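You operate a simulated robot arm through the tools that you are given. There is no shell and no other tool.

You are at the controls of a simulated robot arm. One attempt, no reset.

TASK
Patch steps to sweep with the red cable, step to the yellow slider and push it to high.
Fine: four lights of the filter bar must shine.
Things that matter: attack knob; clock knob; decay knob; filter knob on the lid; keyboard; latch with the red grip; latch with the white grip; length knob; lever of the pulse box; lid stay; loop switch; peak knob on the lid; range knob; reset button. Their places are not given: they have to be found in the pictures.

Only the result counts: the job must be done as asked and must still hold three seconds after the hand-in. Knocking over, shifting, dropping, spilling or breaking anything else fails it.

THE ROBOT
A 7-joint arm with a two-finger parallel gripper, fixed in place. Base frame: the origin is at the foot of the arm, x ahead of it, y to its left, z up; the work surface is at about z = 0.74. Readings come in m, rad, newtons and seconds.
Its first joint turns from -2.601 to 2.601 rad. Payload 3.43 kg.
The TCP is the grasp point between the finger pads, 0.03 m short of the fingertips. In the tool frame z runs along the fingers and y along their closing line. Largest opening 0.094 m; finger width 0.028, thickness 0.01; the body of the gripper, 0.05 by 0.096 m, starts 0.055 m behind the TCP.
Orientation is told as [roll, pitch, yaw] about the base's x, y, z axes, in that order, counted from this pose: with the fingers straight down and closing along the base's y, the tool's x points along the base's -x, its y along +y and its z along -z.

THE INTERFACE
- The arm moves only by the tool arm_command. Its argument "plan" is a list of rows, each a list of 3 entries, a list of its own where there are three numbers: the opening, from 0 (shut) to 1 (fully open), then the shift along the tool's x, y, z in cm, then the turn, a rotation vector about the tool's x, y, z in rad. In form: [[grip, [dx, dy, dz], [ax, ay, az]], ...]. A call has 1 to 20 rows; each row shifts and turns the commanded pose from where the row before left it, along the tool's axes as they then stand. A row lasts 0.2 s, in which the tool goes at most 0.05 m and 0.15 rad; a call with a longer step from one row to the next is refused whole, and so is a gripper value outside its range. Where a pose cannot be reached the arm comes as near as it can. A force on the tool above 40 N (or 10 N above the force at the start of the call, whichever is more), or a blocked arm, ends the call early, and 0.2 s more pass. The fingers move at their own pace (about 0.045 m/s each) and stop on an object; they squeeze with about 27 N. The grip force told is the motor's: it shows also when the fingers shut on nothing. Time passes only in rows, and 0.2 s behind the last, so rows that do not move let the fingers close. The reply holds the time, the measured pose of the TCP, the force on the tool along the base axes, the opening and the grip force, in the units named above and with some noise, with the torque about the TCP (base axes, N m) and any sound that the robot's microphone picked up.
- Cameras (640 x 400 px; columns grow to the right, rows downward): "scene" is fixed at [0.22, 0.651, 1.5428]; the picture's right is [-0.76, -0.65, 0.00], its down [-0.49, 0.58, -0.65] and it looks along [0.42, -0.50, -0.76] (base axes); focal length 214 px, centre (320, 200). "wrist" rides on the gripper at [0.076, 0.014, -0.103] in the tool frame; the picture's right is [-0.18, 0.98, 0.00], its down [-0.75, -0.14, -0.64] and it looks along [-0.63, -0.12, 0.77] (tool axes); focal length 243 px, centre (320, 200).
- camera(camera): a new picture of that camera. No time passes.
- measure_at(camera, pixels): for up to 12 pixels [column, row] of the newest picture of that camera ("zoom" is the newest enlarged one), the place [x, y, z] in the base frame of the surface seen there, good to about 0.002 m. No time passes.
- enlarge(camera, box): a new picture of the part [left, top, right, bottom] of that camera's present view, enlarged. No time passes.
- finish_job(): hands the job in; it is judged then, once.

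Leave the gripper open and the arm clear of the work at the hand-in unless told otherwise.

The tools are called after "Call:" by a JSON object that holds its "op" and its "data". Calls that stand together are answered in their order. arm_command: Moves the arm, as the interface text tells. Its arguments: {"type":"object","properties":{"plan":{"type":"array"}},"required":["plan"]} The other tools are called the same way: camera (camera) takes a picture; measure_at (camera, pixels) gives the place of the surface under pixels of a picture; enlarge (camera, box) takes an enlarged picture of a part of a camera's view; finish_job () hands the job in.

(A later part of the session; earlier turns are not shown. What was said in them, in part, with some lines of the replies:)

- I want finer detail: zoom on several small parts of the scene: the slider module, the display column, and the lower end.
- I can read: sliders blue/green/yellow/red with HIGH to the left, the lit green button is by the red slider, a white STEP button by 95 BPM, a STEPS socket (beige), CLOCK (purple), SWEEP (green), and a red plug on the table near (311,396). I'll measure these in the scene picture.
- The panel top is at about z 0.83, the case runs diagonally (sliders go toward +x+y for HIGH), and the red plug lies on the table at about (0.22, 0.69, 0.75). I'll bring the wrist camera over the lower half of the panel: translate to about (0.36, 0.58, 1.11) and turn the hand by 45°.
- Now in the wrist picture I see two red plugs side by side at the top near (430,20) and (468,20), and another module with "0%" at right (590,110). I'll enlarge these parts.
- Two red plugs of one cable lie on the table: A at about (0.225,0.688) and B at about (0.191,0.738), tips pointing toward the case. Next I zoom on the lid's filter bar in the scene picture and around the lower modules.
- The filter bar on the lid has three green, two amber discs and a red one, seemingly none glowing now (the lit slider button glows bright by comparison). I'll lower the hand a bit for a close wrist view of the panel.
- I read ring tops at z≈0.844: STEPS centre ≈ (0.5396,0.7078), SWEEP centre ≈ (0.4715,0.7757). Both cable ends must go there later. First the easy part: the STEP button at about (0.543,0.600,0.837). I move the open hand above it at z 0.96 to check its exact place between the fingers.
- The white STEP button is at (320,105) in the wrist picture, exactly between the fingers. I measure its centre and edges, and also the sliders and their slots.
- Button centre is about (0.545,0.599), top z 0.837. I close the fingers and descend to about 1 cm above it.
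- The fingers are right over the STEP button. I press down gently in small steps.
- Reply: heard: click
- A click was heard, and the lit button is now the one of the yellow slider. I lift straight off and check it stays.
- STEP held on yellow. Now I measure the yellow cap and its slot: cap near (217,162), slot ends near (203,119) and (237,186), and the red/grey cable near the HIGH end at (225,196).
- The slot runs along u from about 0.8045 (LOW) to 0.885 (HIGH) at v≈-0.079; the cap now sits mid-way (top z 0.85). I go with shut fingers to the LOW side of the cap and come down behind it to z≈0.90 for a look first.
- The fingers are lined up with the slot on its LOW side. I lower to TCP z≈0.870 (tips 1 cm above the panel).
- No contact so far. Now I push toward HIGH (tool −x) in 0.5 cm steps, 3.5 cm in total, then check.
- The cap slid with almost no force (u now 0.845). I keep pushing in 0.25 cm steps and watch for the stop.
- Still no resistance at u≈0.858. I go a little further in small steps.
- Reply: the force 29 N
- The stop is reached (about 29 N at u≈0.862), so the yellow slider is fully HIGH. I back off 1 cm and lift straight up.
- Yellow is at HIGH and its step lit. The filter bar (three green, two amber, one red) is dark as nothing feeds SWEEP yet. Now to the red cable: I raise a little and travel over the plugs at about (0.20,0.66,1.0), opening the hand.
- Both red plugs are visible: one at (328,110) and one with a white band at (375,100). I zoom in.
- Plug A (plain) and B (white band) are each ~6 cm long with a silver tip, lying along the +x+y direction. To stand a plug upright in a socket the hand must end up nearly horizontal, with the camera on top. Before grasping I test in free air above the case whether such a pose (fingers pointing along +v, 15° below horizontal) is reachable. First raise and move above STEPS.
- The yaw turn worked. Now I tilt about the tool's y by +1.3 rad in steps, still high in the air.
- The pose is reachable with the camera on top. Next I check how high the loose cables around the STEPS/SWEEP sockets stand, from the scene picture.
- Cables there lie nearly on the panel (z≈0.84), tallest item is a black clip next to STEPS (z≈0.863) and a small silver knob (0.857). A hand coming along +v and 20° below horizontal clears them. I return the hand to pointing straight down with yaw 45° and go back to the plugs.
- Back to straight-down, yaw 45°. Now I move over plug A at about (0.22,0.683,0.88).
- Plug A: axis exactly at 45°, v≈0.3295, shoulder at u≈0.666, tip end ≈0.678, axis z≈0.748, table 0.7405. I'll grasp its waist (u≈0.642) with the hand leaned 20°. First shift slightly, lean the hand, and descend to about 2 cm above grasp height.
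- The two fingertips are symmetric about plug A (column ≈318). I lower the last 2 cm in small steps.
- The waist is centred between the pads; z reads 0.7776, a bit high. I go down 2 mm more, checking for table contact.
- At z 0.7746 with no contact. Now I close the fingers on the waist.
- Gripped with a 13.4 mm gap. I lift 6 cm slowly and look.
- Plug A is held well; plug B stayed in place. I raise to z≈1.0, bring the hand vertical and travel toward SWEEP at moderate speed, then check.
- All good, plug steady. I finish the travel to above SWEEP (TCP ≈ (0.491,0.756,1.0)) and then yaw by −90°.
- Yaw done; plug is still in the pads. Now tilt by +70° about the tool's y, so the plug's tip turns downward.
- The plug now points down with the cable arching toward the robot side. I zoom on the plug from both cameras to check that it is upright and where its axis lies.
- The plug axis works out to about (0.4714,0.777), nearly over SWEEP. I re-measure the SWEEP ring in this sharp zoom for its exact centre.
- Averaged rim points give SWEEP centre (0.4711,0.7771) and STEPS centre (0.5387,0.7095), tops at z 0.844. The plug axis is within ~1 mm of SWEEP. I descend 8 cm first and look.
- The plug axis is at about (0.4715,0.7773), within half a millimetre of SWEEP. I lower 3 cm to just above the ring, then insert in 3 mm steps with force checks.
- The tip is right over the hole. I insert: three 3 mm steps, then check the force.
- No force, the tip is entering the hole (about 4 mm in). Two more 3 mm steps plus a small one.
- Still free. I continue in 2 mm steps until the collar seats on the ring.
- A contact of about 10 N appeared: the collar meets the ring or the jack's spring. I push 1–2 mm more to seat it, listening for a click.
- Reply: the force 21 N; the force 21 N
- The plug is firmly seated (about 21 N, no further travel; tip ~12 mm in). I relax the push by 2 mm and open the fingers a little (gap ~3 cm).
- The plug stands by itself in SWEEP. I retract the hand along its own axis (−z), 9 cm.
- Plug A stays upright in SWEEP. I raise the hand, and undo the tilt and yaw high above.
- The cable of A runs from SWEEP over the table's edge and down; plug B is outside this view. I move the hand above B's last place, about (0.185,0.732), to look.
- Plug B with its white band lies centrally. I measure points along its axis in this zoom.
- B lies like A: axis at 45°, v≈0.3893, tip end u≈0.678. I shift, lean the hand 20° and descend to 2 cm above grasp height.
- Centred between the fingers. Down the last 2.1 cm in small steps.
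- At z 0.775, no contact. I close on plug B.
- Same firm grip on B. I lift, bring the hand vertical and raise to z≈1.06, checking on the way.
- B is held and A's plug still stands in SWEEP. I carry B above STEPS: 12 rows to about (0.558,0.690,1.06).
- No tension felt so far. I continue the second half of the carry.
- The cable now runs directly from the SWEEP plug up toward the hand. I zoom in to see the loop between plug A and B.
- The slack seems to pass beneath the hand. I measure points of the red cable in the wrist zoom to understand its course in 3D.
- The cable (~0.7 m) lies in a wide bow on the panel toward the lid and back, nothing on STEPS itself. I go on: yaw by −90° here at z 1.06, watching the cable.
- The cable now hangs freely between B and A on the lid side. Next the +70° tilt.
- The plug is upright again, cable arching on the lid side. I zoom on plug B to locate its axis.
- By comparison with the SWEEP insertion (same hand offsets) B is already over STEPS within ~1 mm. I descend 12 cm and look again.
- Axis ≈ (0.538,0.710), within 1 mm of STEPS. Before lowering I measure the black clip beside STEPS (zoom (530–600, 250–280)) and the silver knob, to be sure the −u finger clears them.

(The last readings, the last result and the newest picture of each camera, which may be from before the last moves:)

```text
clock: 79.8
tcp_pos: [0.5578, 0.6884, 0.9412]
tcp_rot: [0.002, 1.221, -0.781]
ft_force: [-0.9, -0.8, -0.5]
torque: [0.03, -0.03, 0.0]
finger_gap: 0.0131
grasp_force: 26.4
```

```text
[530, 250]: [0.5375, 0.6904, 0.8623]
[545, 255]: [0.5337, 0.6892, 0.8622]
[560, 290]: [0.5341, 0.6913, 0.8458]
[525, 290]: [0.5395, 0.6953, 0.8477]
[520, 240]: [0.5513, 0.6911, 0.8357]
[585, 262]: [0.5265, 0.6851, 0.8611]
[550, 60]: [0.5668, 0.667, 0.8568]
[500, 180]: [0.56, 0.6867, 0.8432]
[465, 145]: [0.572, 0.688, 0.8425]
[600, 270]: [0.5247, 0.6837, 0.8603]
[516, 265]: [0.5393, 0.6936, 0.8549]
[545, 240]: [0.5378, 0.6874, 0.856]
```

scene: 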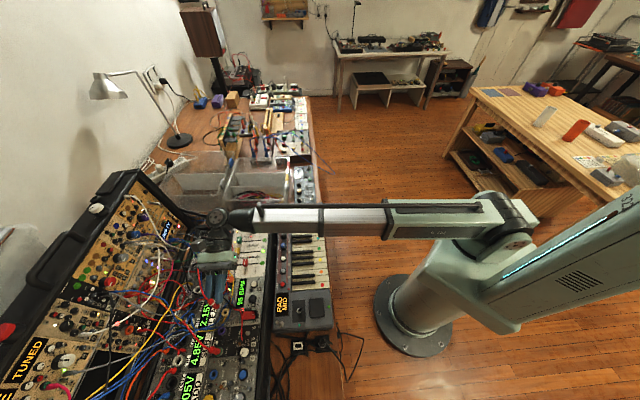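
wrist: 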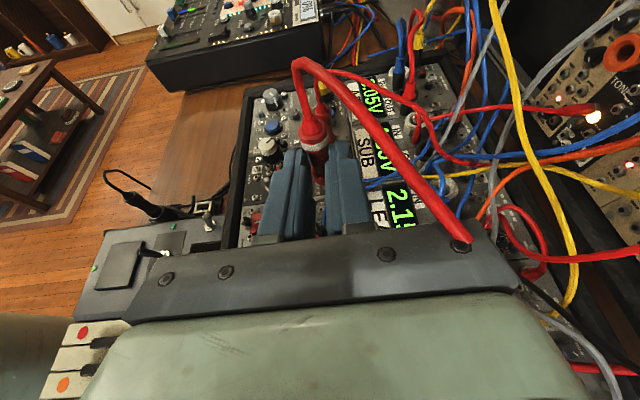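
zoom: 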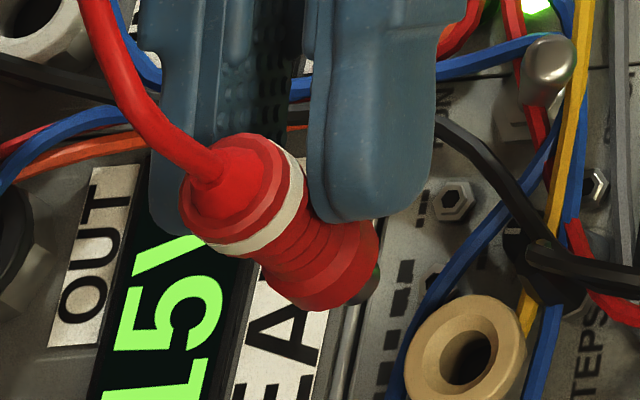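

The black clip's left end is at (0.5375,0.6904), top z 0.862 — only ~2 cm from the STEPS axis, and the −u finger would come down to 0.852 there. I'll approach slowly to z≈0.89 and examine whether it really interferes.

Call:
{"op": "arm_command", "data": {"plan": [[0, [-1.41, 0, 0.513], [0, 0, 0]], [0, [-1.41, 0, 0.513], [0, 0, 0]], [0, [-1.41, 0, 0.513], [0, 0, 0]], [0, [0, 0, 0], [0, 0, 0]]]}}

Call:
{"op": "camera", "data": {"camera": "scene"}}

Call:
{"op": "enlarge", "data": {"camera": "scene", "box": [205, 295, 245, 320]}}

Call:
{"op": "camera", "data": {"camera": "wrist"}}

Call:
{"op": "enlarge", "data": {"camera": "wrist", "box": [260, 120, 388, 200]}}

```text
clock: 80.8
tcp_pos: [0.5571, 0.6896, 0.8957]
tcp_rot: [0.003, 1.222, -0.782]
ft_force: [0.7, -0.7, 0.6]
torque: [0.0, 0.01, -0.01]
finger_gap: 0.0135
grasp_force: 26.9
```

```text
taken
```

scene: 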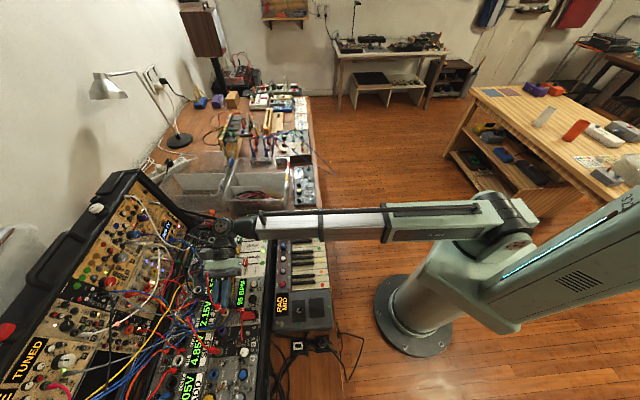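

```text
16.00 times, centred on (225, 308) of scene
```

zoom: 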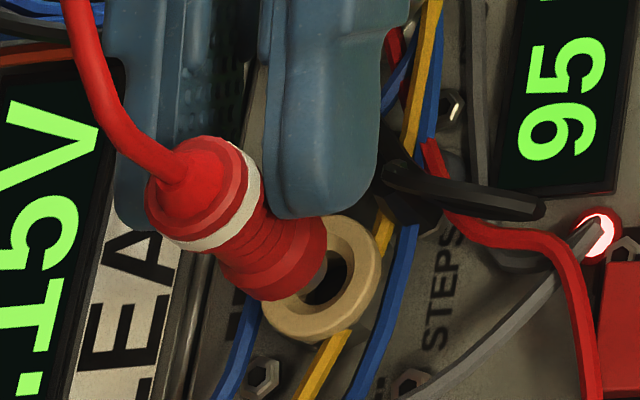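

```text
taken
```

wrist: 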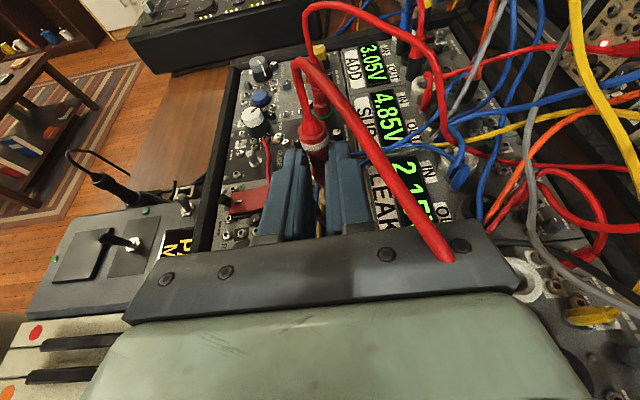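

```text
5.00 times, centred on (324, 160) of wrist
```

zoom: 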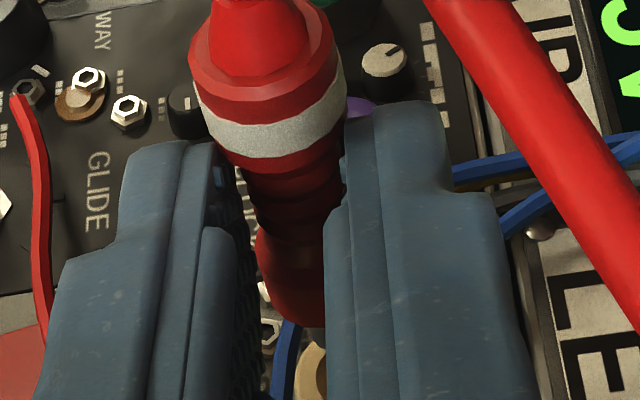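

The −u finger passes very close to the clip. I go down 1 cm, then in 1–2 mm steps and stop at the first sign of force.

Call:
{"op": "arm_command", "data": {"plan": [[0, [-0.47, 0, 0.171], [0, 0, 0]], [0, [-0.376, 0, 0.137], [0, 0, 0]], [0, [0, 0, 0], [0, 0, 0]]]}}

Call:
{"op": "enlarge", "data": {"camera": "scene", "box": [205, 295, 245, 320]}}

```text
clock: 81.6
tcp_pos: [0.5583, 0.6885, 0.8872]
tcp_rot: [0.001, 1.222, -0.782]
ft_force: [-0.8, -0.6, 0.5]
torque: [-0.04, 0.0, 0.0]
finger_gap: 0.0135
grasp_force: 26.9
```

```text
16.00 times, centred on (225, 308) of scene
```

zoom: 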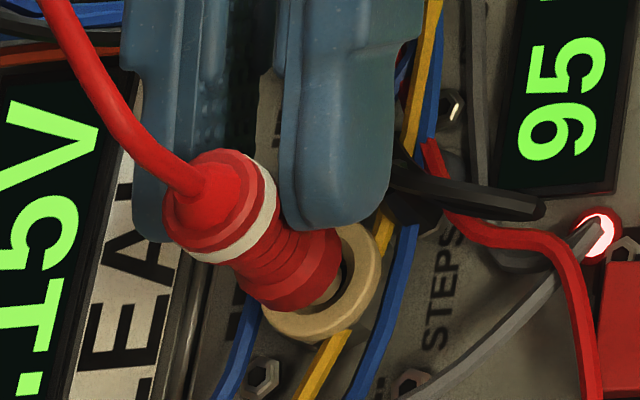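

Call:
{"op": "arm_command", "data": {"plan": [[0, [-0.188, 0, 0.068], [0, 0, 0]]]}}

Call:
{"op": "arm_command", "data": {"plan": [[0, [-0.188, 0, 0.068], [0, 0, 0]]]}}

Call:
{"op": "enlarge", "data": {"camera": "scene", "box": [205, 295, 245, 320]}}

```text
clock: 82.0
tcp_pos: [0.5572, 0.69, 0.8842]
tcp_rot: [0.0, 1.222, -0.781]
ft_force: [-0.2, -0.4, 0.0]
torque: [0.03, -0.01, -0.01]
finger_gap: 0.0135
grasp_force: 26.8
```

```text
clock: 82.4
tcp_pos: [0.5581, 0.6891, 0.8841]
tcp_rot: [0.004, 1.227, -0.781]
ft_force: [1.4, -0.8, 8.8]
torque: [0.15, 0.12, -0.02]
finger_gap: 0.0133
grasp_force: 27.3
```

```text
16.00 times, centred on (225, 308) of scene
```

zoom: 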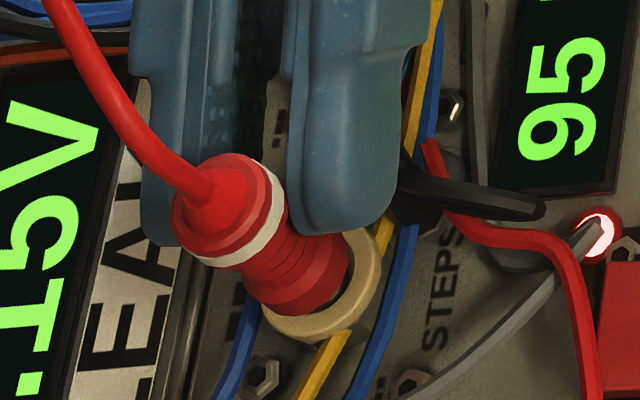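

About 9 N at z 0.883; the torque puts the contact on the plug itself (v≈+0.022 from TCP), so the tip touches the ring's chamfer, ~1 mm too far in +v. I back up 3 mm, shift 1 mm toward −v and retry.

Call:
{"op": "arm_command", "data": {"plan": [[0, [0.376, 0, -0.137], [0, 0, 0]], [0, [-0.034, 0, -0.094], [0, 0, 0]], [0, [0, 0, 0], [0, 0, 0]]]}}

Call:
{"op": "arm_command", "data": {"plan": [[0, [-0.188, 0, 0.068], [0, 0, 0]], [0, [-0.141, 0, 0.051], [0, 0, 0]]]}}

Call:
{"op": "arm_command", "data": {"plan": [[0, [-0.141, 0, 0.051], [0, 0, 0]]]}}

```text
clock: 83.2
tcp_pos: [0.5568, 0.6888, 0.8879]
tcp_rot: [-0.001, 1.223, -0.783]
ft_force: [-0.6, 0.4, 0.3]
torque: [0.02, 0.03, 0.02]
finger_gap: 0.0136
grasp_force: 26.3
```

```text
clock: 83.8
tcp_pos: [0.5582, 0.6881, 0.8837]
tcp_rot: [0.001, 1.221, -0.782]
ft_force: [1.2, 0.2, 0.5]
torque: [0.01, 0.01, -0.02]
finger_gap: 0.0133
grasp_force: 27.0
```

```text
clock: 84.2
tcp_pos: [0.5596, 0.688, 0.8819]
tcp_rot: [0.002, 1.225, -0.781]
ft_force: [2.0, 1.1, 7.2]
torque: [0.23, 0.06, -0.08]
finger_gap: 0.0131
grasp_force: 27.6
```

Contact again, this time the side force points to +u (≈2 N), meaning the tip is slightly too far toward −u. I look closely before shifting.

Call:
{"op": "camera", "data": {"camera": "scene"}}

Call:
{"op": "enlarge", "data": {"camera": "scene", "box": [213, 300, 237, 315]}}

Call:
{"op": "camera", "data": {"camera": "wrist"}}

Call:
{"op": "enlarge", "data": {"camera": "wrist", "box": [280, 140, 376, 200]}}

```text
taken
```

scene: 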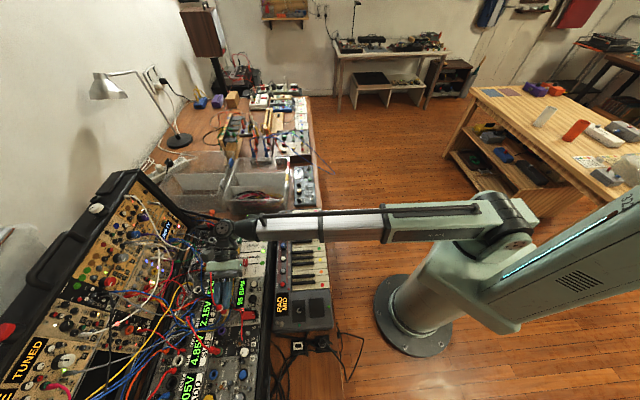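

```text
16.00 times, centred on (225, 308) of scene
```

zoom: 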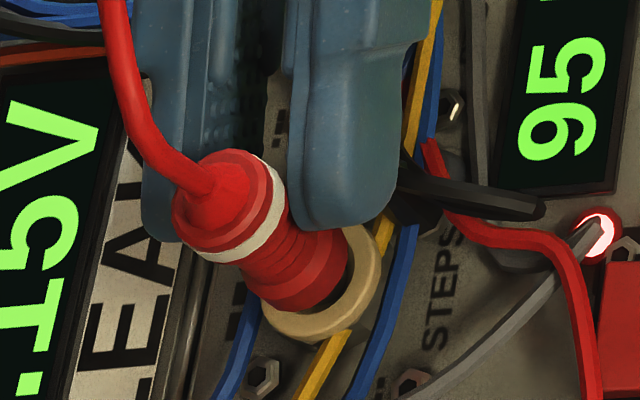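

```text
taken
```

wrist: 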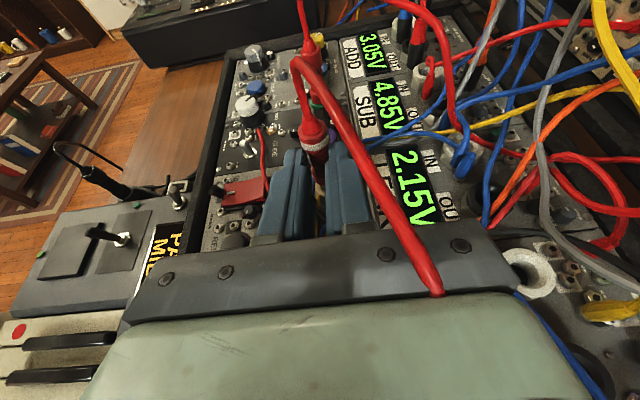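

```text
6.67 times, centred on (328, 170) of wrist
```

zoom: 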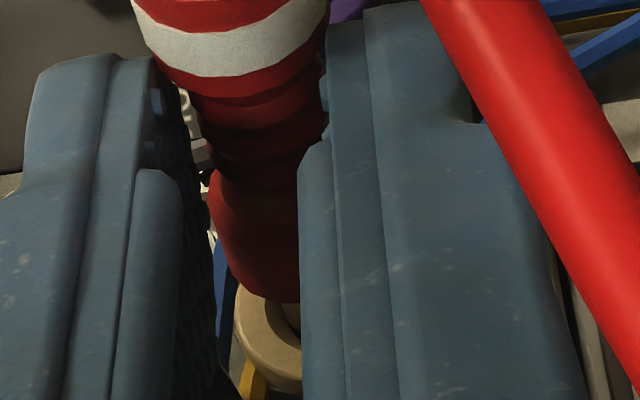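

Compared with the SWEEP insertion view, the plug sits ~1–1.5 mm too far toward −u. I back up 3 mm, shift +1.2 mm along u (tool y), and lower again.

Call:
{"op": "arm_command", "data": {"plan": [[0, [0.282, 0, -0.103], [0, 0, 0]], [0, [0, 0.12, 0], [0, 0, 0]], [0, [0, 0, 0], [0, 0, 0]]]}}

Call:
{"op": "arm_command", "data": {"plan": [[0, [-0.188, 0, 0.068], [0, 0, 0]], [0, [-0.094, 0, 0.034], [0, 0, 0]]]}}

Call:
{"op": "arm_command", "data": {"plan": [[0, [-0.094, 0, 0.034], [0, 0, 0]]]}}

Call:
{"op": "arm_command", "data": {"plan": [[0, [-0.094, 0, 0.034], [0, 0, 0]]]}}

```text
clock: 85.0
tcp_pos: [0.559, 0.6893, 0.8853]
tcp_rot: [0.0, 1.221, -0.784]
ft_force: [-0.1, -0.7, 0.6]
torque: [0.02, -0.02, 0.01]
finger_gap: 0.0131
grasp_force: 27.0
```

```text
clock: 85.6
tcp_pos: [0.5587, 0.6887, 0.8837]
tcp_rot: [0.004, 1.222, -0.781]
ft_force: [2.2, -1.8, 4.3]
torque: [0.0, 0.04, 0.02]
finger_gap: 0.0134
grasp_force: 26.7
```

```text
clock: 86.0
tcp_pos: [0.5589, 0.6886, 0.8808]
tcp_rot: [-0.001, 1.222, -0.786]
ft_force: [1.6, -2.7, 0.9]
torque: [-0.1, -0.05, -0.01]
finger_gap: 0.0135
grasp_force: 27.0
```

```text
clock: 86.4
tcp_pos: [0.5596, 0.6895, 0.8801]
tcp_rot: [-0.001, 1.22, -0.782]
ft_force: [3.6, -1.3, 1.1]
torque: [-0.07, -0.1, -0.02]
finger_gap: 0.0134
grasp_force: 26.6
```

The tip has slid into the hole (vertical force ~1 N, some side force toward −v). I ease 0.7 mm toward −v and continue downward in small steps.

Call:
{"op": "arm_command", "data": {"plan": [[0, [-0.024, 0, -0.066], [0, 0, 0]], [0, [-0.094, 0, 0.034], [0, 0, 0]]]}}

Call:
{"op": "arm_command", "data": {"plan": [[0, [-0.141, 0, 0.051], [0, 0, 0]]]}}

Call:
{"op": "enlarge", "data": {"camera": "scene", "box": [205, 295, 245, 320]}}

```text
clock: 87.0
tcp_pos: [0.5599, 0.6873, 0.88]
tcp_rot: [0.0, 1.221, -0.782]
ft_force: [0.4, 0.1, -0.3]
torque: [0.02, 0.05, 0.0]
finger_gap: 0.0135
grasp_force: 27.2
```

```text
clock: 87.4
tcp_pos: [0.5592, 0.6879, 0.8776]
tcp_rot: [-0.001, 1.221, -0.782]
ft_force: [0.7, 0.9, -0.4]
torque: [0.01, 0.01, -0.01]
finger_gap: 0.0136
grasp_force: 27.0
```

```text
16.00 times, centred on (225, 308) of scene
```

zoom: 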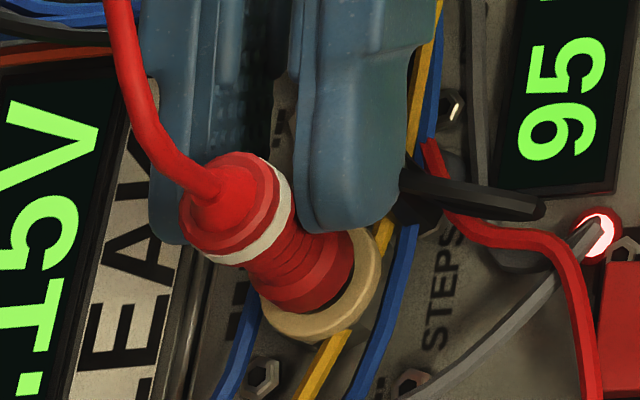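

Free of force now and moving in. I continue in 1.5 mm steps to the seat at z≈0.8725.

Call:
{"op": "arm_command", "data": {"plan": [[0, [-0.141, 0, 0.051], [0, 0, 0]]]}}

Call:
{"op": "arm_command", "data": {"plan": [[0, [-0.141, 0, 0.051], [0, 0, 0]]]}}

Call:
{"op": "arm_command", "data": {"plan": [[0, [-0.141, 0, 0.051], [0, 0, 0]]]}}

Call:
{"op": "enlarge", "data": {"camera": "scene", "box": [205, 295, 245, 320]}}

```text
clock: 87.8
tcp_pos: [0.5604, 0.6876, 0.8758]
tcp_rot: [0.0, 1.223, -0.783]
ft_force: [0.6, -0.3, -0.1]
torque: [0.02, 0.03, 0.0]
finger_gap: 0.0136
grasp_force: 26.7
```

```text
clock: 88.2
tcp_pos: [0.5601, 0.688, 0.8735]
tcp_rot: [-0.002, 1.22, -0.785]
ft_force: [0.3, 0.1, -4.6]
torque: [-0.08, -0.07, -0.01]
finger_gap: 0.0135
grasp_force: 26.6
```

```text
clock: 88.6
tcp_pos: [0.5602, 0.6889, 0.8742]
tcp_rot: [-0.002, 1.222, -0.785]
ft_force: [-0.1, 0.4, -2.7]
torque: [-0.07, -0.08, 0.01]
finger_gap: 0.0134
grasp_force: 26.9
```

```text
16.00 times, centred on (225, 308) of scene
```

zoom: 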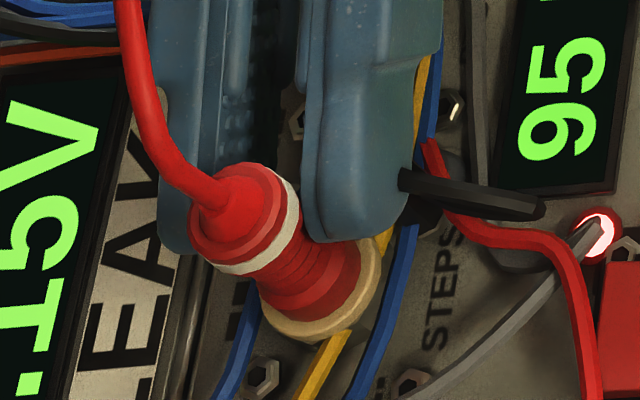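

The force turned negative (−4.6 N): the socket pulls the plug in, it has snapped. I press 1–2 mm more to seat it.

Call:
{"op": "arm_command", "data": {"plan": [[0, [-0.141, 0, 0.051], [0, 0, 0]]]}}

Call:
{"op": "arm_command", "data": {"plan": [[0, [-0.094, 0, 0.034], [0, 0, 0]], [0, [-0.094, 0, 0.034], [0, 0, 0]]]}}

Call:
{"op": "enlarge", "data": {"camera": "scene", "box": [205, 295, 245, 320]}}

Call:
{"op": "enlarge", "data": {"camera": "scene", "box": [60, 230, 160, 292]}}

```text
clock: 89.0
tcp_pos: [0.5591, 0.6894, 0.8732]
tcp_rot: [0.003, 1.224, -0.78]
ft_force: [0.4, 0.5, 6.5]
torque: [0.15, 0.09, -0.04]
finger_gap: 0.0134
grasp_force: 27.3
```

```text
clock: 89.6
tcp_pos: [0.561, 0.6888, 0.8732]
tcp_rot: [0.009, 1.225, -0.775]
ft_force: [2.1, 4.5, 36.3]
torque: [-1.88, -1.66, 0.32]
finger_gap: 0.0133
grasp_force: 27.4
```

```text
16.00 times, centred on (225, 308) of scene
```

zoom: 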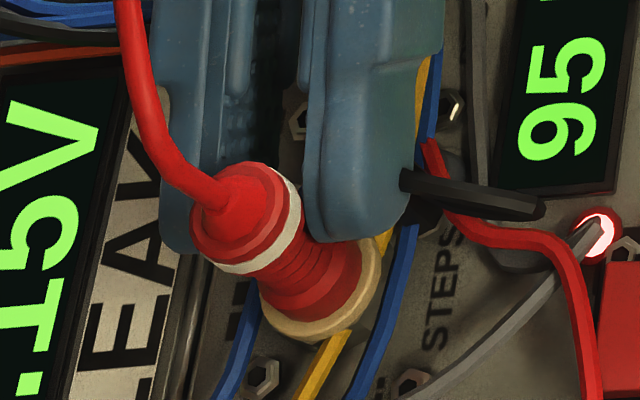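

```text
6.40 times, centred on (110, 261) of scene
```

zoom: 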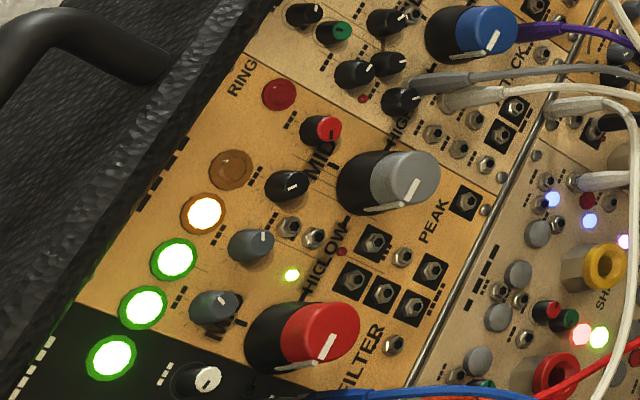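

The filter bar now shows exactly four lights (three green, one amber): the patch works. But the force rose to 36 N with a large torque, so the hand's rear is touching something. I ease up by 2.5 mm at once.

Call:
{"op": "arm_command", "data": {"plan": [[0, [0.235, 0, -0.085], [0, 0, 0]]]}}

Call:
{"op": "camera", "data": {"camera": "scene"}}

Call:
{"op": "enlarge", "data": {"camera": "scene", "box": [150, 220, 310, 320]}}

Call:
{"op": "camera", "data": {"camera": "wrist"}}

```text
clock: 90.0
tcp_pos: [0.56, 0.6889, 0.8739]
tcp_rot: [0.004, 1.222, -0.781]
ft_force: [1.2, 5.9, 21.6]
torque: [-0.27, -0.4, 0.32]
finger_gap: 0.0133
grasp_force: 26.2
```

```text
taken
```

scene: 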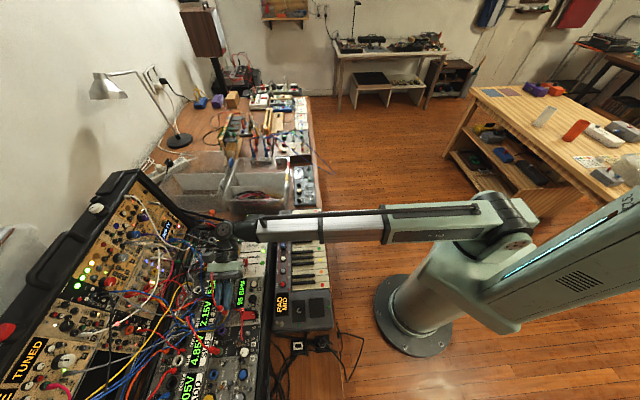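

```text
4.00 times, centred on (230, 270) of scene
```

zoom: 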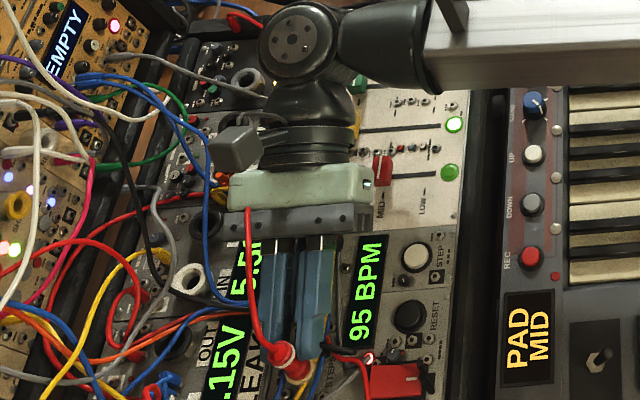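

```text
taken
```

wrist: 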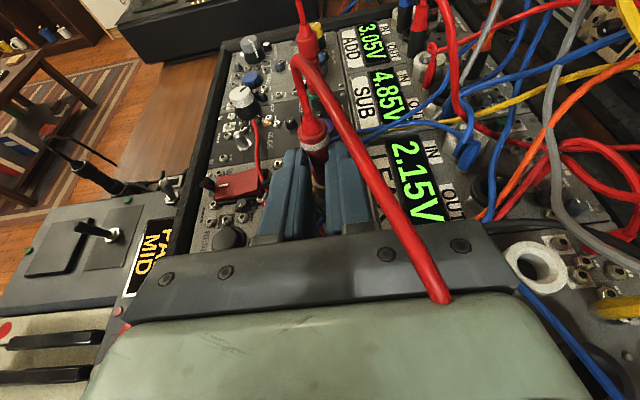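

The hand body sits over the orange clock knob region. Still 21 N, so I ease up another 2 mm while holding the plug, and check that the four lights remain.

Call:
{"op": "arm_command", "data": {"plan": [[0, [0.188, 0, -0.068], [0, 0, 0]]]}}

Call:
{"op": "enlarge", "data": {"camera": "scene", "box": [60, 230, 160, 292]}}

Call:
{"op": "enlarge", "data": {"camera": "scene", "box": [200, 270, 264, 310]}}

```text
clock: 90.4
tcp_pos: [0.5587, 0.6873, 0.8741]
tcp_rot: [-0.006, 1.22, -0.787]
ft_force: [-2.6, 1.8, 2.6]
torque: [0.16, 0.17, -0.02]
finger_gap: 0.0135
grasp_force: 26.5
```

```text
6.40 times, centred on (110, 261) of scene
```

zoom: 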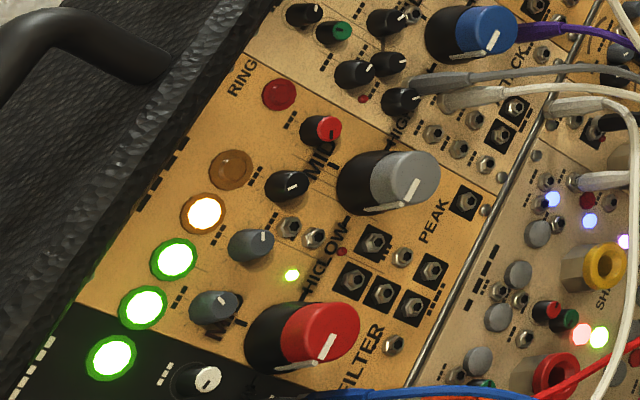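

```text
10.00 times, centred on (232, 290) of scene
```

zoom: 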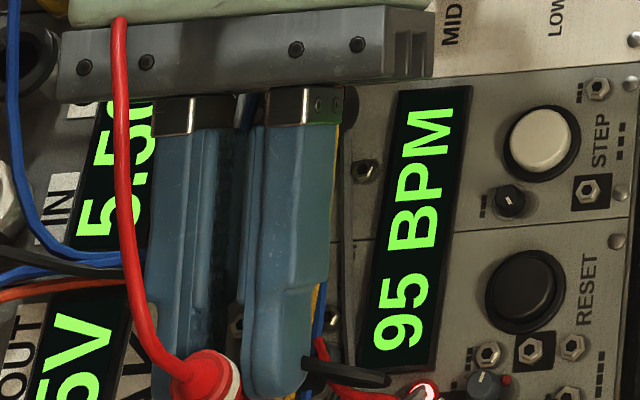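

Force is nearly gone (2.6 N), four lights still shine, 95 BPM unchanged. Before releasing I measure the red cable's height above the hand (zoom (150,320) to (118,20)).

Call:
{"op": "measure_at", "data": {"camera": "zoom", "pixels": [[160, 345], [140, 300], [127, 230], [122, 150], [119, 80], [118, 25], [260, 50], [300, 40], [180, 200], [280, 150], [300, 100], [420, 30]]}}

Call:
{"op": "enlarge", "data": {"camera": "scene", "box": [180, 215, 276, 275]}}

```text
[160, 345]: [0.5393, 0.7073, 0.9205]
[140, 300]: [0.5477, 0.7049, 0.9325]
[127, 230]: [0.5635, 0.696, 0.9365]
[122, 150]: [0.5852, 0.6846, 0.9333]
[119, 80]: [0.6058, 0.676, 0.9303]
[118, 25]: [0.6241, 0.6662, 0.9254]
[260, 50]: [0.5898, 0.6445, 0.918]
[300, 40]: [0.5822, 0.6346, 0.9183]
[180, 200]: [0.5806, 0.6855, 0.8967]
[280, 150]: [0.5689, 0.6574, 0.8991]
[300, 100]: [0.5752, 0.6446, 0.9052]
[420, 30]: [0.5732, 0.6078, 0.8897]
```

```text
6.67 times, centred on (228, 245) of scene
```

zoom: 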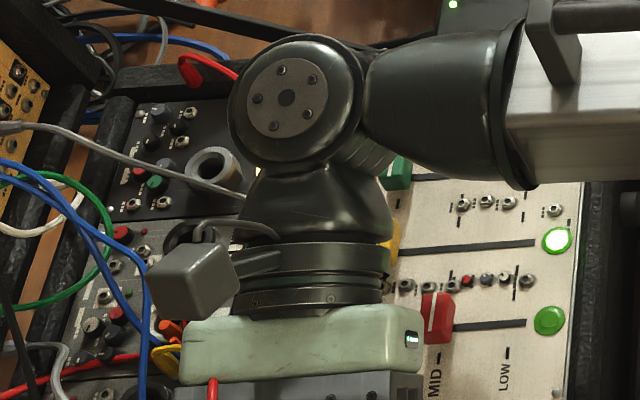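

The cable rests lightly on the +u top edge of the hand and is slack. I open the fingers only a little (gap ≈2.1 cm, because of the clip) and see that the plug stays.

Call:
{"op": "arm_command", "data": {"plan": [[0.225, [0, 0, 0], [0, 0, 0]], [0.225, [0, 0, 0], [0, 0, 0]]]}}

Call:
{"op": "enlarge", "data": {"camera": "scene", "box": [200, 290, 248, 320]}}

Call:
{"op": "enlarge", "data": {"camera": "scene", "box": [60, 230, 160, 292]}}

```text
clock: 91.0
tcp_pos: [0.56, 0.6877, 0.8744]
tcp_rot: [0.0, 1.222, -0.782]
ft_force: [0.6, 0.1, 0.0]
torque: [0.0, 0.0, 0.01]
finger_gap: 0.0211
grasp_force: 0.0
```

```text
13.33 times, centred on (224, 305) of scene
```

zoom: 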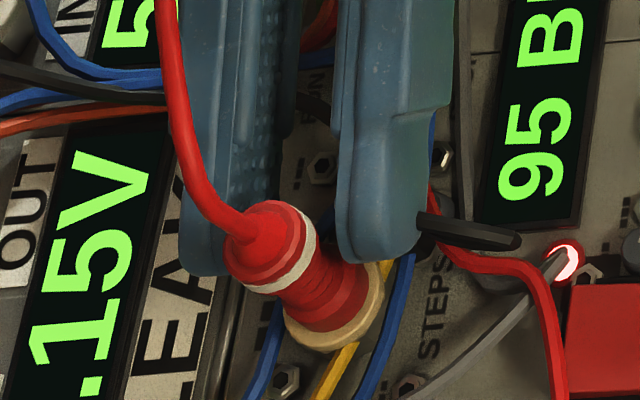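

```text
6.40 times, centred on (110, 261) of scene
```

zoom: 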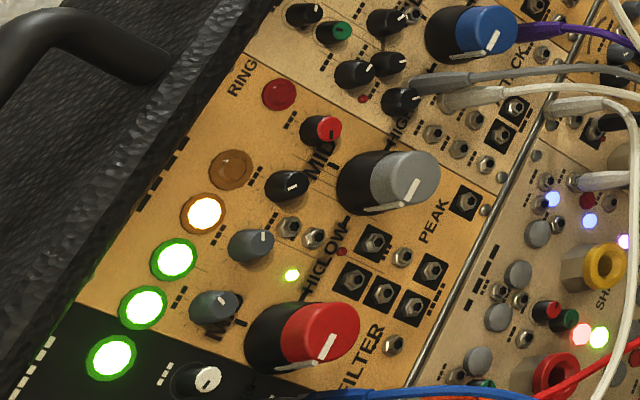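

Released with zero force; the plug stands and four lights shine. Now I retract along the hand's axis in small steps.

Call:
{"op": "arm_command", "data": {"plan": [[0.225, [0, 0, -1], [0, 0, 0]], [0.225, [0, 0, -1.2], [0, 0, 0]], [0.225, [0, 0, -1.3], [0, 0, 0]]]}}

Call:
{"op": "camera", "data": {"camera": "scene"}}

Call:
{"op": "enlarge", "data": {"camera": "scene", "box": [170, 240, 266, 320]}}

Call:
{"op": "camera", "data": {"camera": "wrist"}}

```text
clock: 91.8
tcp_pos: [0.5833, 0.6639, 0.8861]
tcp_rot: [0.0, 1.222, -0.784]
ft_force: [-1.0, 0.0, 0.2]
torque: [0.0, -0.01, 0.03]
finger_gap: 0.0212
grasp_force: 0.0
```

```text
taken
```

scene: 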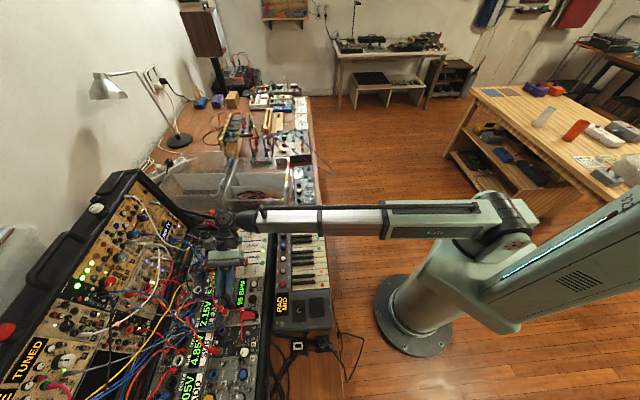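

```text
5.00 times, centred on (218, 280) of scene
```

zoom: 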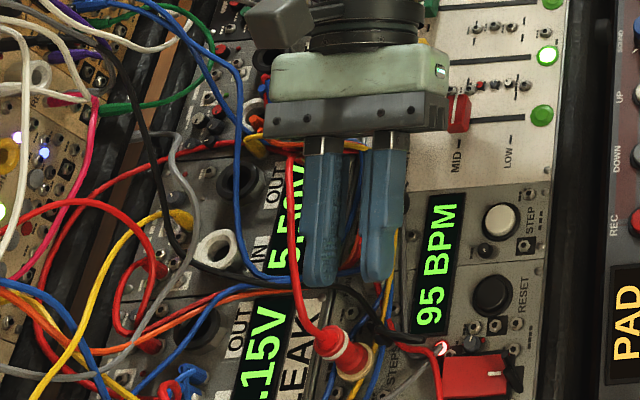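

```text
taken
```

wrist: 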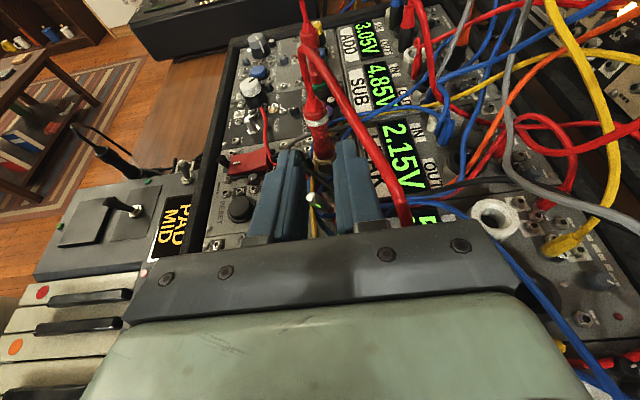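

The fingers are clear of the plug and the cable has slid off beside the hand. I continue backing out another 5 cm.

Call:
{"op": "arm_command", "data": {"plan": [[0.225, [0, 0, -1.5], [0, 0, 0]], [0.225, [0, 0, -1.5], [0, 0, 0]], [0.225, [0, 0, -2], [0, 0, 0]]]}}

Call:
{"op": "camera", "data": {"camera": "scene"}}

Call:
{"op": "enlarge", "data": {"camera": "scene", "box": [170, 230, 266, 310]}}

Call:
{"op": "camera", "data": {"camera": "wrist"}}

```text
clock: 92.6
tcp_pos: [0.6172, 0.6309, 0.9036]
tcp_rot: [0.002, 1.222, -0.782]
ft_force: [0.2, -0.6, -0.8]
torque: [-0.01, 0.01, -0.01]
finger_gap: 0.021
grasp_force: 0.2
```

```text
taken
```

scene: 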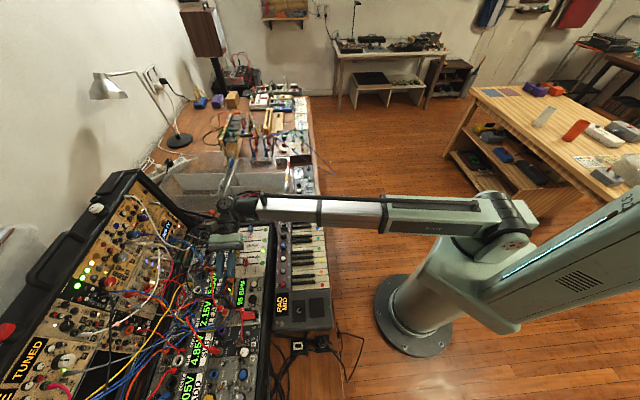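

```text
5.00 times, centred on (218, 270) of scene
```

zoom: 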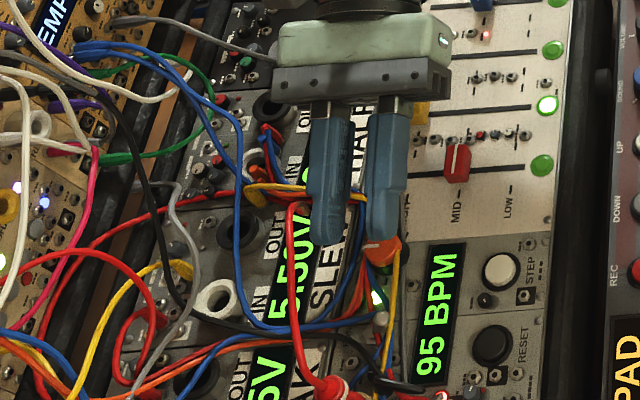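

```text
taken
```

wrist: 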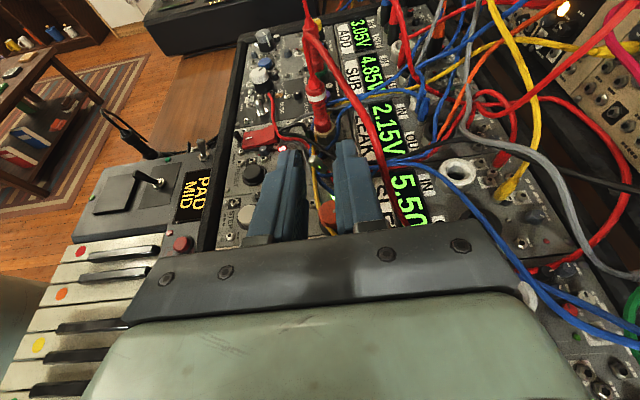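

The cable hangs beside and below the hand, not over it. I raise vertically in steps.

Call:
{"op": "arm_command", "data": {"plan": [[0.225, [1.41, 0, -0.513], [0, 0, 0]], [0.225, [1.88, 0, -0.684], [0, 0, 0]]]}}

Call:
{"op": "camera", "data": {"camera": "scene"}}

Call:
{"op": "enlarge", "data": {"camera": "scene", "box": [170, 230, 266, 310]}}

```text
clock: 93.2
tcp_pos: [0.6171, 0.6315, 0.9392]
tcp_rot: [0.003, 1.221, -0.784]
ft_force: [-0.1, 0.0, 0.2]
torque: [-0.02, 0.0, 0.02]
finger_gap: 0.0209
grasp_force: 0.0
```

```text
taken
```

scene: 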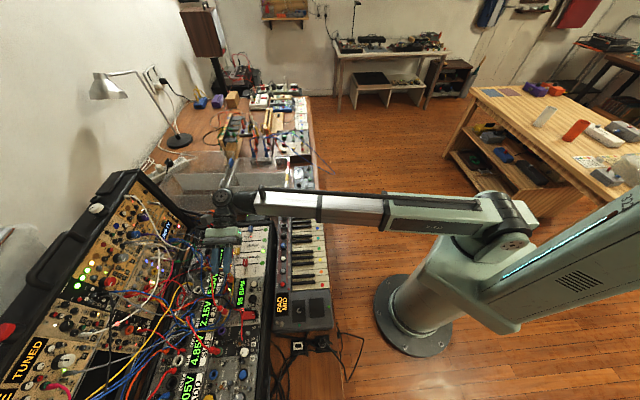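

```text
5.00 times, centred on (218, 270) of scene
```

zoom: 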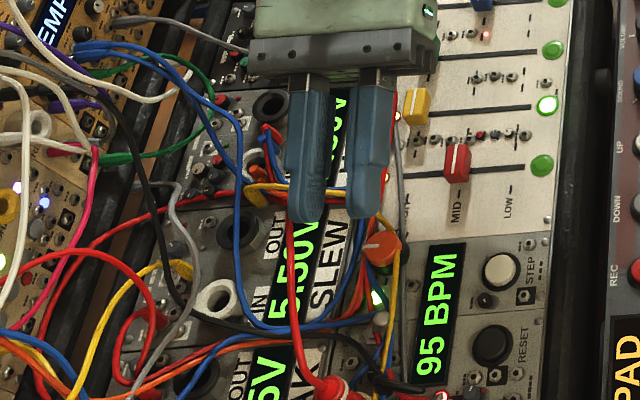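

The cable did not follow the hand. I raise to z≈1.1, open the gripper, undo the tilt, and then inspect everything.

Call:
{"op": "arm_command", "data": {"plan": [[0.225, [2.82, 0, -1.03], [0, 0, 0]], [0.225, [3.3, 0, -1.2], [0, 0, 0]], [0.225, [3.3, 0, -1.2], [0, 0, 0]], [0.225, [3.3, 0, -1.2], [0, 0, 0]], [0.225, [3.3, 0, -1.2], [0, 0, 0]], [1, [0, 0, 0], [0, -0.1357, 0]], [1, [0, 0, 0], [0, -0.1357, 0]], [1, [0, 0, 0], [0, -0.1357, 0]], [1, [0, 0, 0], [0, -0.1357, 0]], [1, [0, 0, 0], [0, -0.1357, 0]], [1, [0, 0, 0], [0, -0.1357, 0]], [1, [0, 0, 0], [0, -0.1357, 0]], [1, [0, 0, 0], [0, -0.1357, 0]], [1, [0, 0, 0], [0, -0.1361, 0]]]}}

Call:
{"op": "arm_command", "data": {"plan": [[1, [0, 0, 0], [0, 0, -0.1428]], [1, [0, 0, 0], [0, 0, -0.1428]], [1, [0, 0, 0], [0, 0, -0.1428]], [1, [0, 0, 0], [0, 0, -0.1428]], [1, [0, 0, 0], [0, 0, -0.1428]], [1, [0, 0, 0], [0, 0, -0.1428]], [1, [0, 0, 0], [0, 0, -0.1428]], [1, [0, 0, 0], [0, 0, -0.1428]], [1, [0, 0, 0], [0, 0, -0.1428]], [1, [0, 0, 0], [0, 0, -0.1428]], [1, [0, 0, 0], [0, 0, -0.1428]]]}}

Call:
{"op": "camera", "data": {"camera": "scene"}}

Call:
{"op": "camera", "data": {"camera": "wrist"}}

```text
clock: 96.2
tcp_pos: [0.6183, 0.631, 1.1087]
tcp_rot: [0.0, -0.003, -0.784]
ft_force: [0.0, 0.7, -0.1]
torque: [0.02, 0.02, 0.03]
finger_gap: 0.0941
grasp_force: 0.0
```

```text
clock: 98.6
tcp_pos: [0.6169, 0.6318, 1.1097]
tcp_rot: [-0.001, 0.001, 0.791]
ft_force: [0.4, 0.1, 0.1]
torque: [0.02, 0.01, -0.01]
finger_gap: 0.0941
grasp_force: 0.0
```

```text
taken
```

scene: 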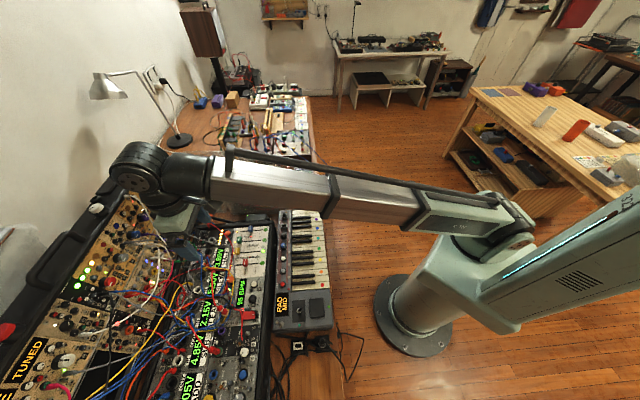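

```text
taken
```

wrist: 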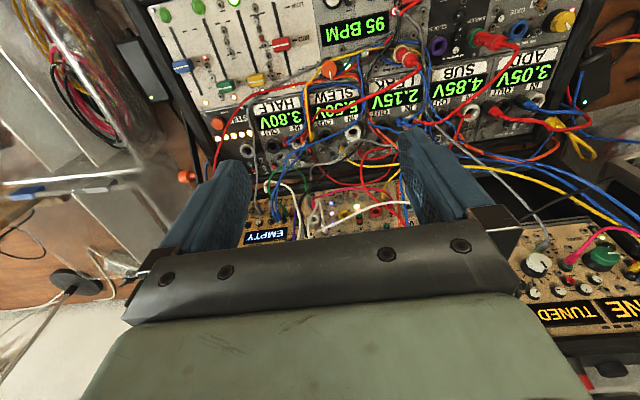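

Everything released. I move the hand away from the case to near its starting place and inspect.

Call:
{"op": "arm_command", "data": {"plan": [[1, [3, -3, 0], [0, 0, 0]], [1, [3, -3, 0], [0, 0, 0]], [1, [3, -3, 0], [0, 0, 0]], [1, [3, -3, 0], [0, 0, 0]], [1, [3, -3, 0], [0, 0, 0]], [1, [0, 0, 0], [0, 0, 0.131]], [1, [0, 0, 0], [0, 0, 0.131]], [1, [0, 0, 0], [0, 0, 0.131]], [1, [0, 0, 0], [0, 0, 0.131]], [1, [0, 0, 0], [0, 0, 0.131]], [1, [0, 0, 0], [0, 0, 0.131]], [1, [-3, 0, 0], [0, 0, 0]], [1, [-2.5, 0, 0], [0, 0, 0]]]}}

Call:
{"op": "camera", "data": {"camera": "scene"}}

Call:
{"op": "enlarge", "data": {"camera": "scene", "box": [60, 230, 160, 292]}}

Call:
{"op": "enlarge", "data": {"camera": "scene", "box": [170, 260, 298, 340]}}

Call:
{"op": "enlarge", "data": {"camera": "scene", "box": [170, 320, 298, 400]}}

Call:
{"op": "enlarge", "data": {"camera": "scene", "box": [190, 205, 318, 285]}}

```text
clock: 101.4
tcp_pos: [0.6721, 0.4191, 1.1094]
tcp_rot: [0.001, 0.0, -0.001]
ft_force: [-0.2, 0.8, 0.9]
torque: [0.02, 0.0, 0.03]
finger_gap: 0.0941
grasp_force: 0.1
```

```text
taken
```

scene: 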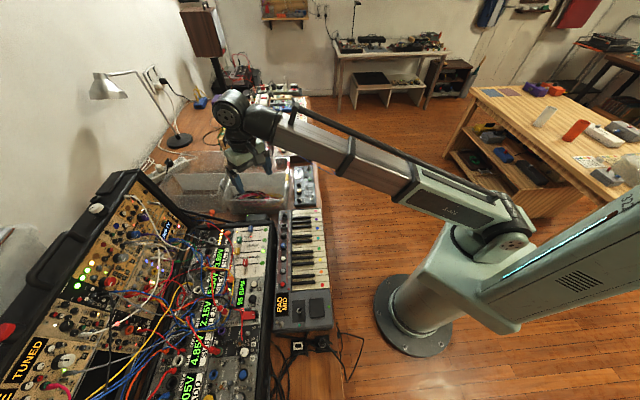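

```text
6.40 times, centred on (110, 261) of scene
```

zoom: 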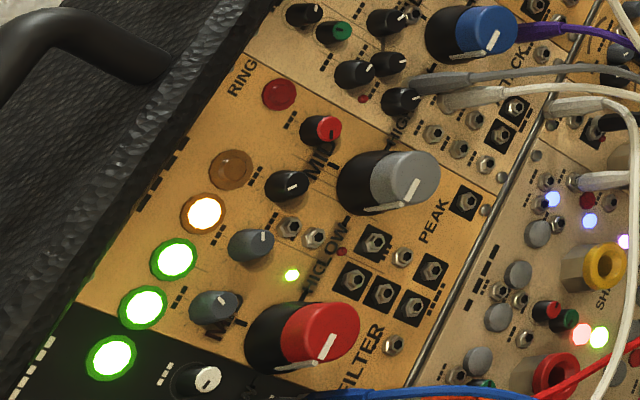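

```text
5.00 times, centred on (234, 300) of scene
```

zoom: 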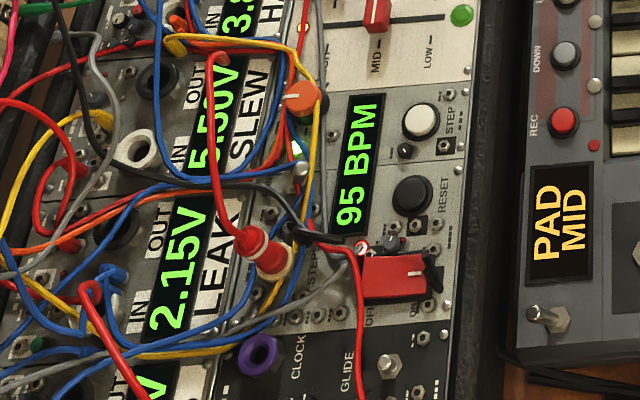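

```text
5.00 times, centred on (234, 360) of scene
```

zoom: 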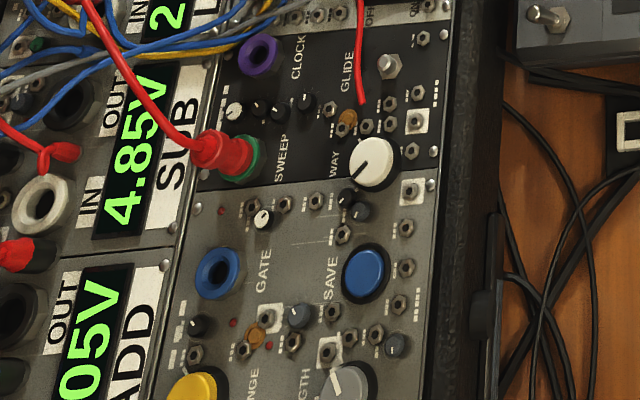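

```text
5.00 times, centred on (254, 245) of scene
```

zoom: 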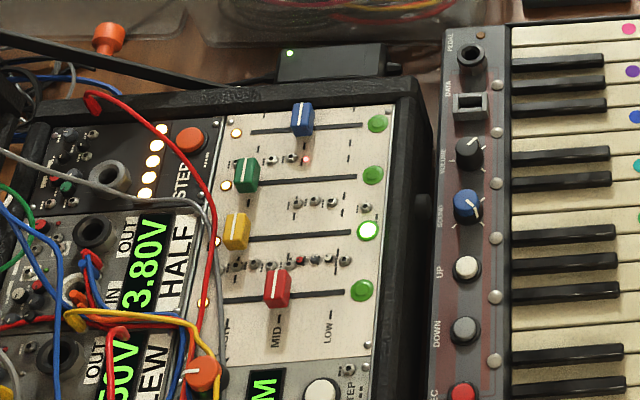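

Yellow is at HIGH and lit, both plugs stand in STEPS and SWEEP, four lights shine, 95 BPM and the knobs look unchanged. I wait 3 s without moving and look once more.

Call:
{"op": "arm_command", "data": {"plan": [[1, [0, 0, 0], [0, 0, 0]], [1, [0, 0, 0], [0, 0, 0]], [1, [0, 0, 0], [0, 0, 0]], [1, [0, 0, 0], [0, 0, 0]], [1, [0, 0, 0], [0, 0, 0]], [1, [0, 0, 0], [0, 0, 0]], [1, [0, 0, 0], [0, 0, 0]], [1, [0, 0, 0], [0, 0, 0]], [1, [0, 0, 0], [0, 0, 0]], [1, [0, 0, 0], [0, 0, 0]], [1, [0, 0, 0], [0, 0, 0]], [1, [0, 0, 0], [0, 0, 0]], [1, [0, 0, 0], [0, 0, 0]], [1, [0, 0, 0], [0, 0, 0]], [1, [0, 0, 0], [0, 0, 0]], [1, [0, 0, 0], [0, 0, 0]]]}}

Call:
{"op": "camera", "data": {"camera": "scene"}}

Call:
{"op": "enlarge", "data": {"camera": "scene", "box": [60, 230, 160, 292]}}

Call:
{"op": "enlarge", "data": {"camera": "scene", "box": [190, 295, 270, 345]}}

Call:
{"op": "enlarge", "data": {"camera": "scene", "box": [190, 320, 270, 370]}}

Call:
{"op": "enlarge", "data": {"camera": "scene", "box": [0, 160, 200, 400]}}

```text
clock: 104.8
tcp_pos: [0.672, 0.4219, 1.1084]
tcp_rot: [0.001, -0.001, 0.0]
ft_force: [0.5, -0.2, -0.2]
torque: [0.01, 0.0, 0.01]
finger_gap: 0.0936
grasp_force: 0.1
```

```text
taken
```

scene: 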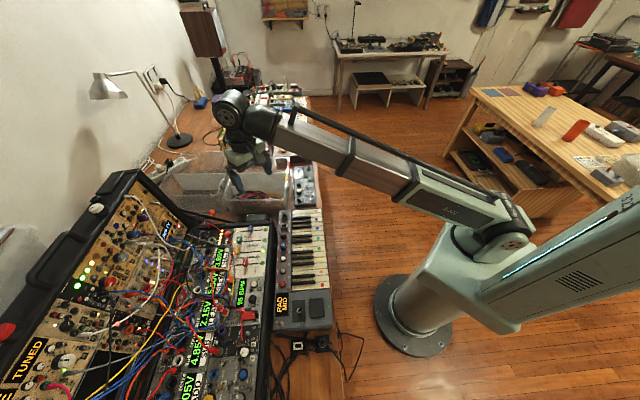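

```text
6.40 times, centred on (110, 261) of scene
```

zoom: 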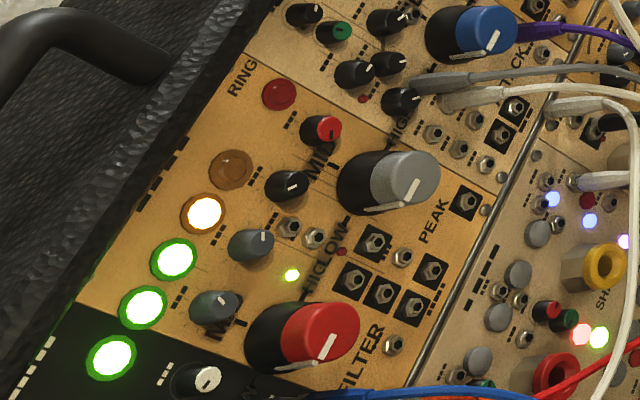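

```text
8.00 times, centred on (230, 320) of scene
```

zoom: 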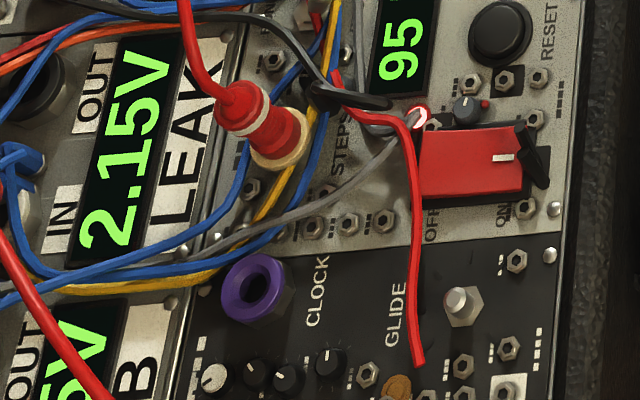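

```text
8.00 times, centred on (230, 345) of scene
```

zoom: 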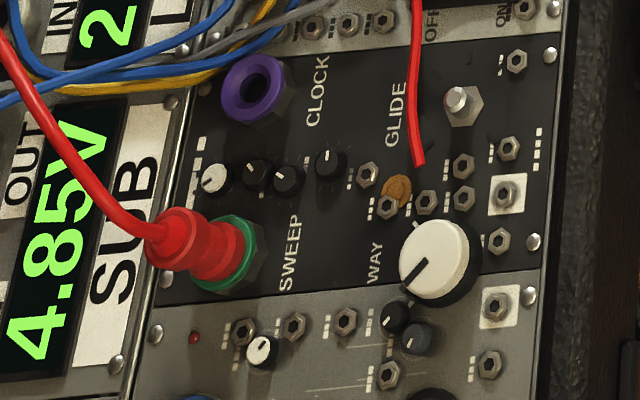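

```text
1.67 times, centred on (100, 280) of scene
```

zoom: 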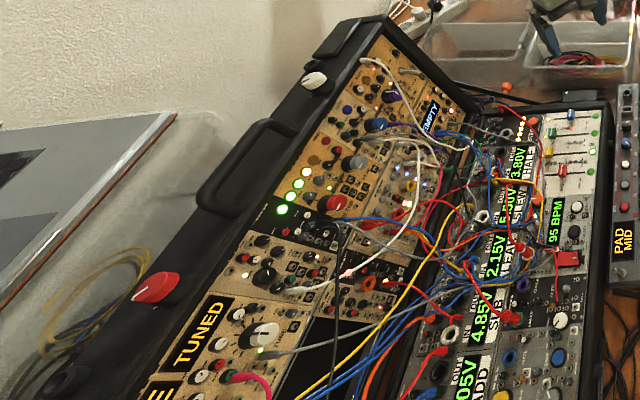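

Everything is stable after waiting: four lights shine, yellow's step is lit and its slider is at HIGH, both red plugs are seated in STEPS and SWEEP, the hand is open and clear. I hand the job in.

Call:
{"op": "finish_job", "data": {}}

```text
The job is handed in.
```

The job is done and handed in. When I last looked, about 3.4 seconds after the arm stopped moving, everything was holding. I have not seen the verdict.

- **Patch:** the red cable runs from STEPS to SWEEP. The plain plug is in SWEEP and the white-banded plug is in STEPS, and both stand on their own.
- **Step:** one press of the STEP button moved the lit step from the red slider to the yellow one.
- **Slider:** the yellow slider is pushed to its HIGH stop.
- **Filter bar:** exactly four lights shine, three green and one amber. I did not touch the filter knob.

**Contact while seating the STEPS plug:** the back of the hand touched something near the orange clock knob, and the force reached about 36 N. I eased off at once. The knob's pointer and the 95 BPM reading look unchanged, and nothing else I checked had moved.

The gripper is open and the arm is back near its starting place, clear of the case.
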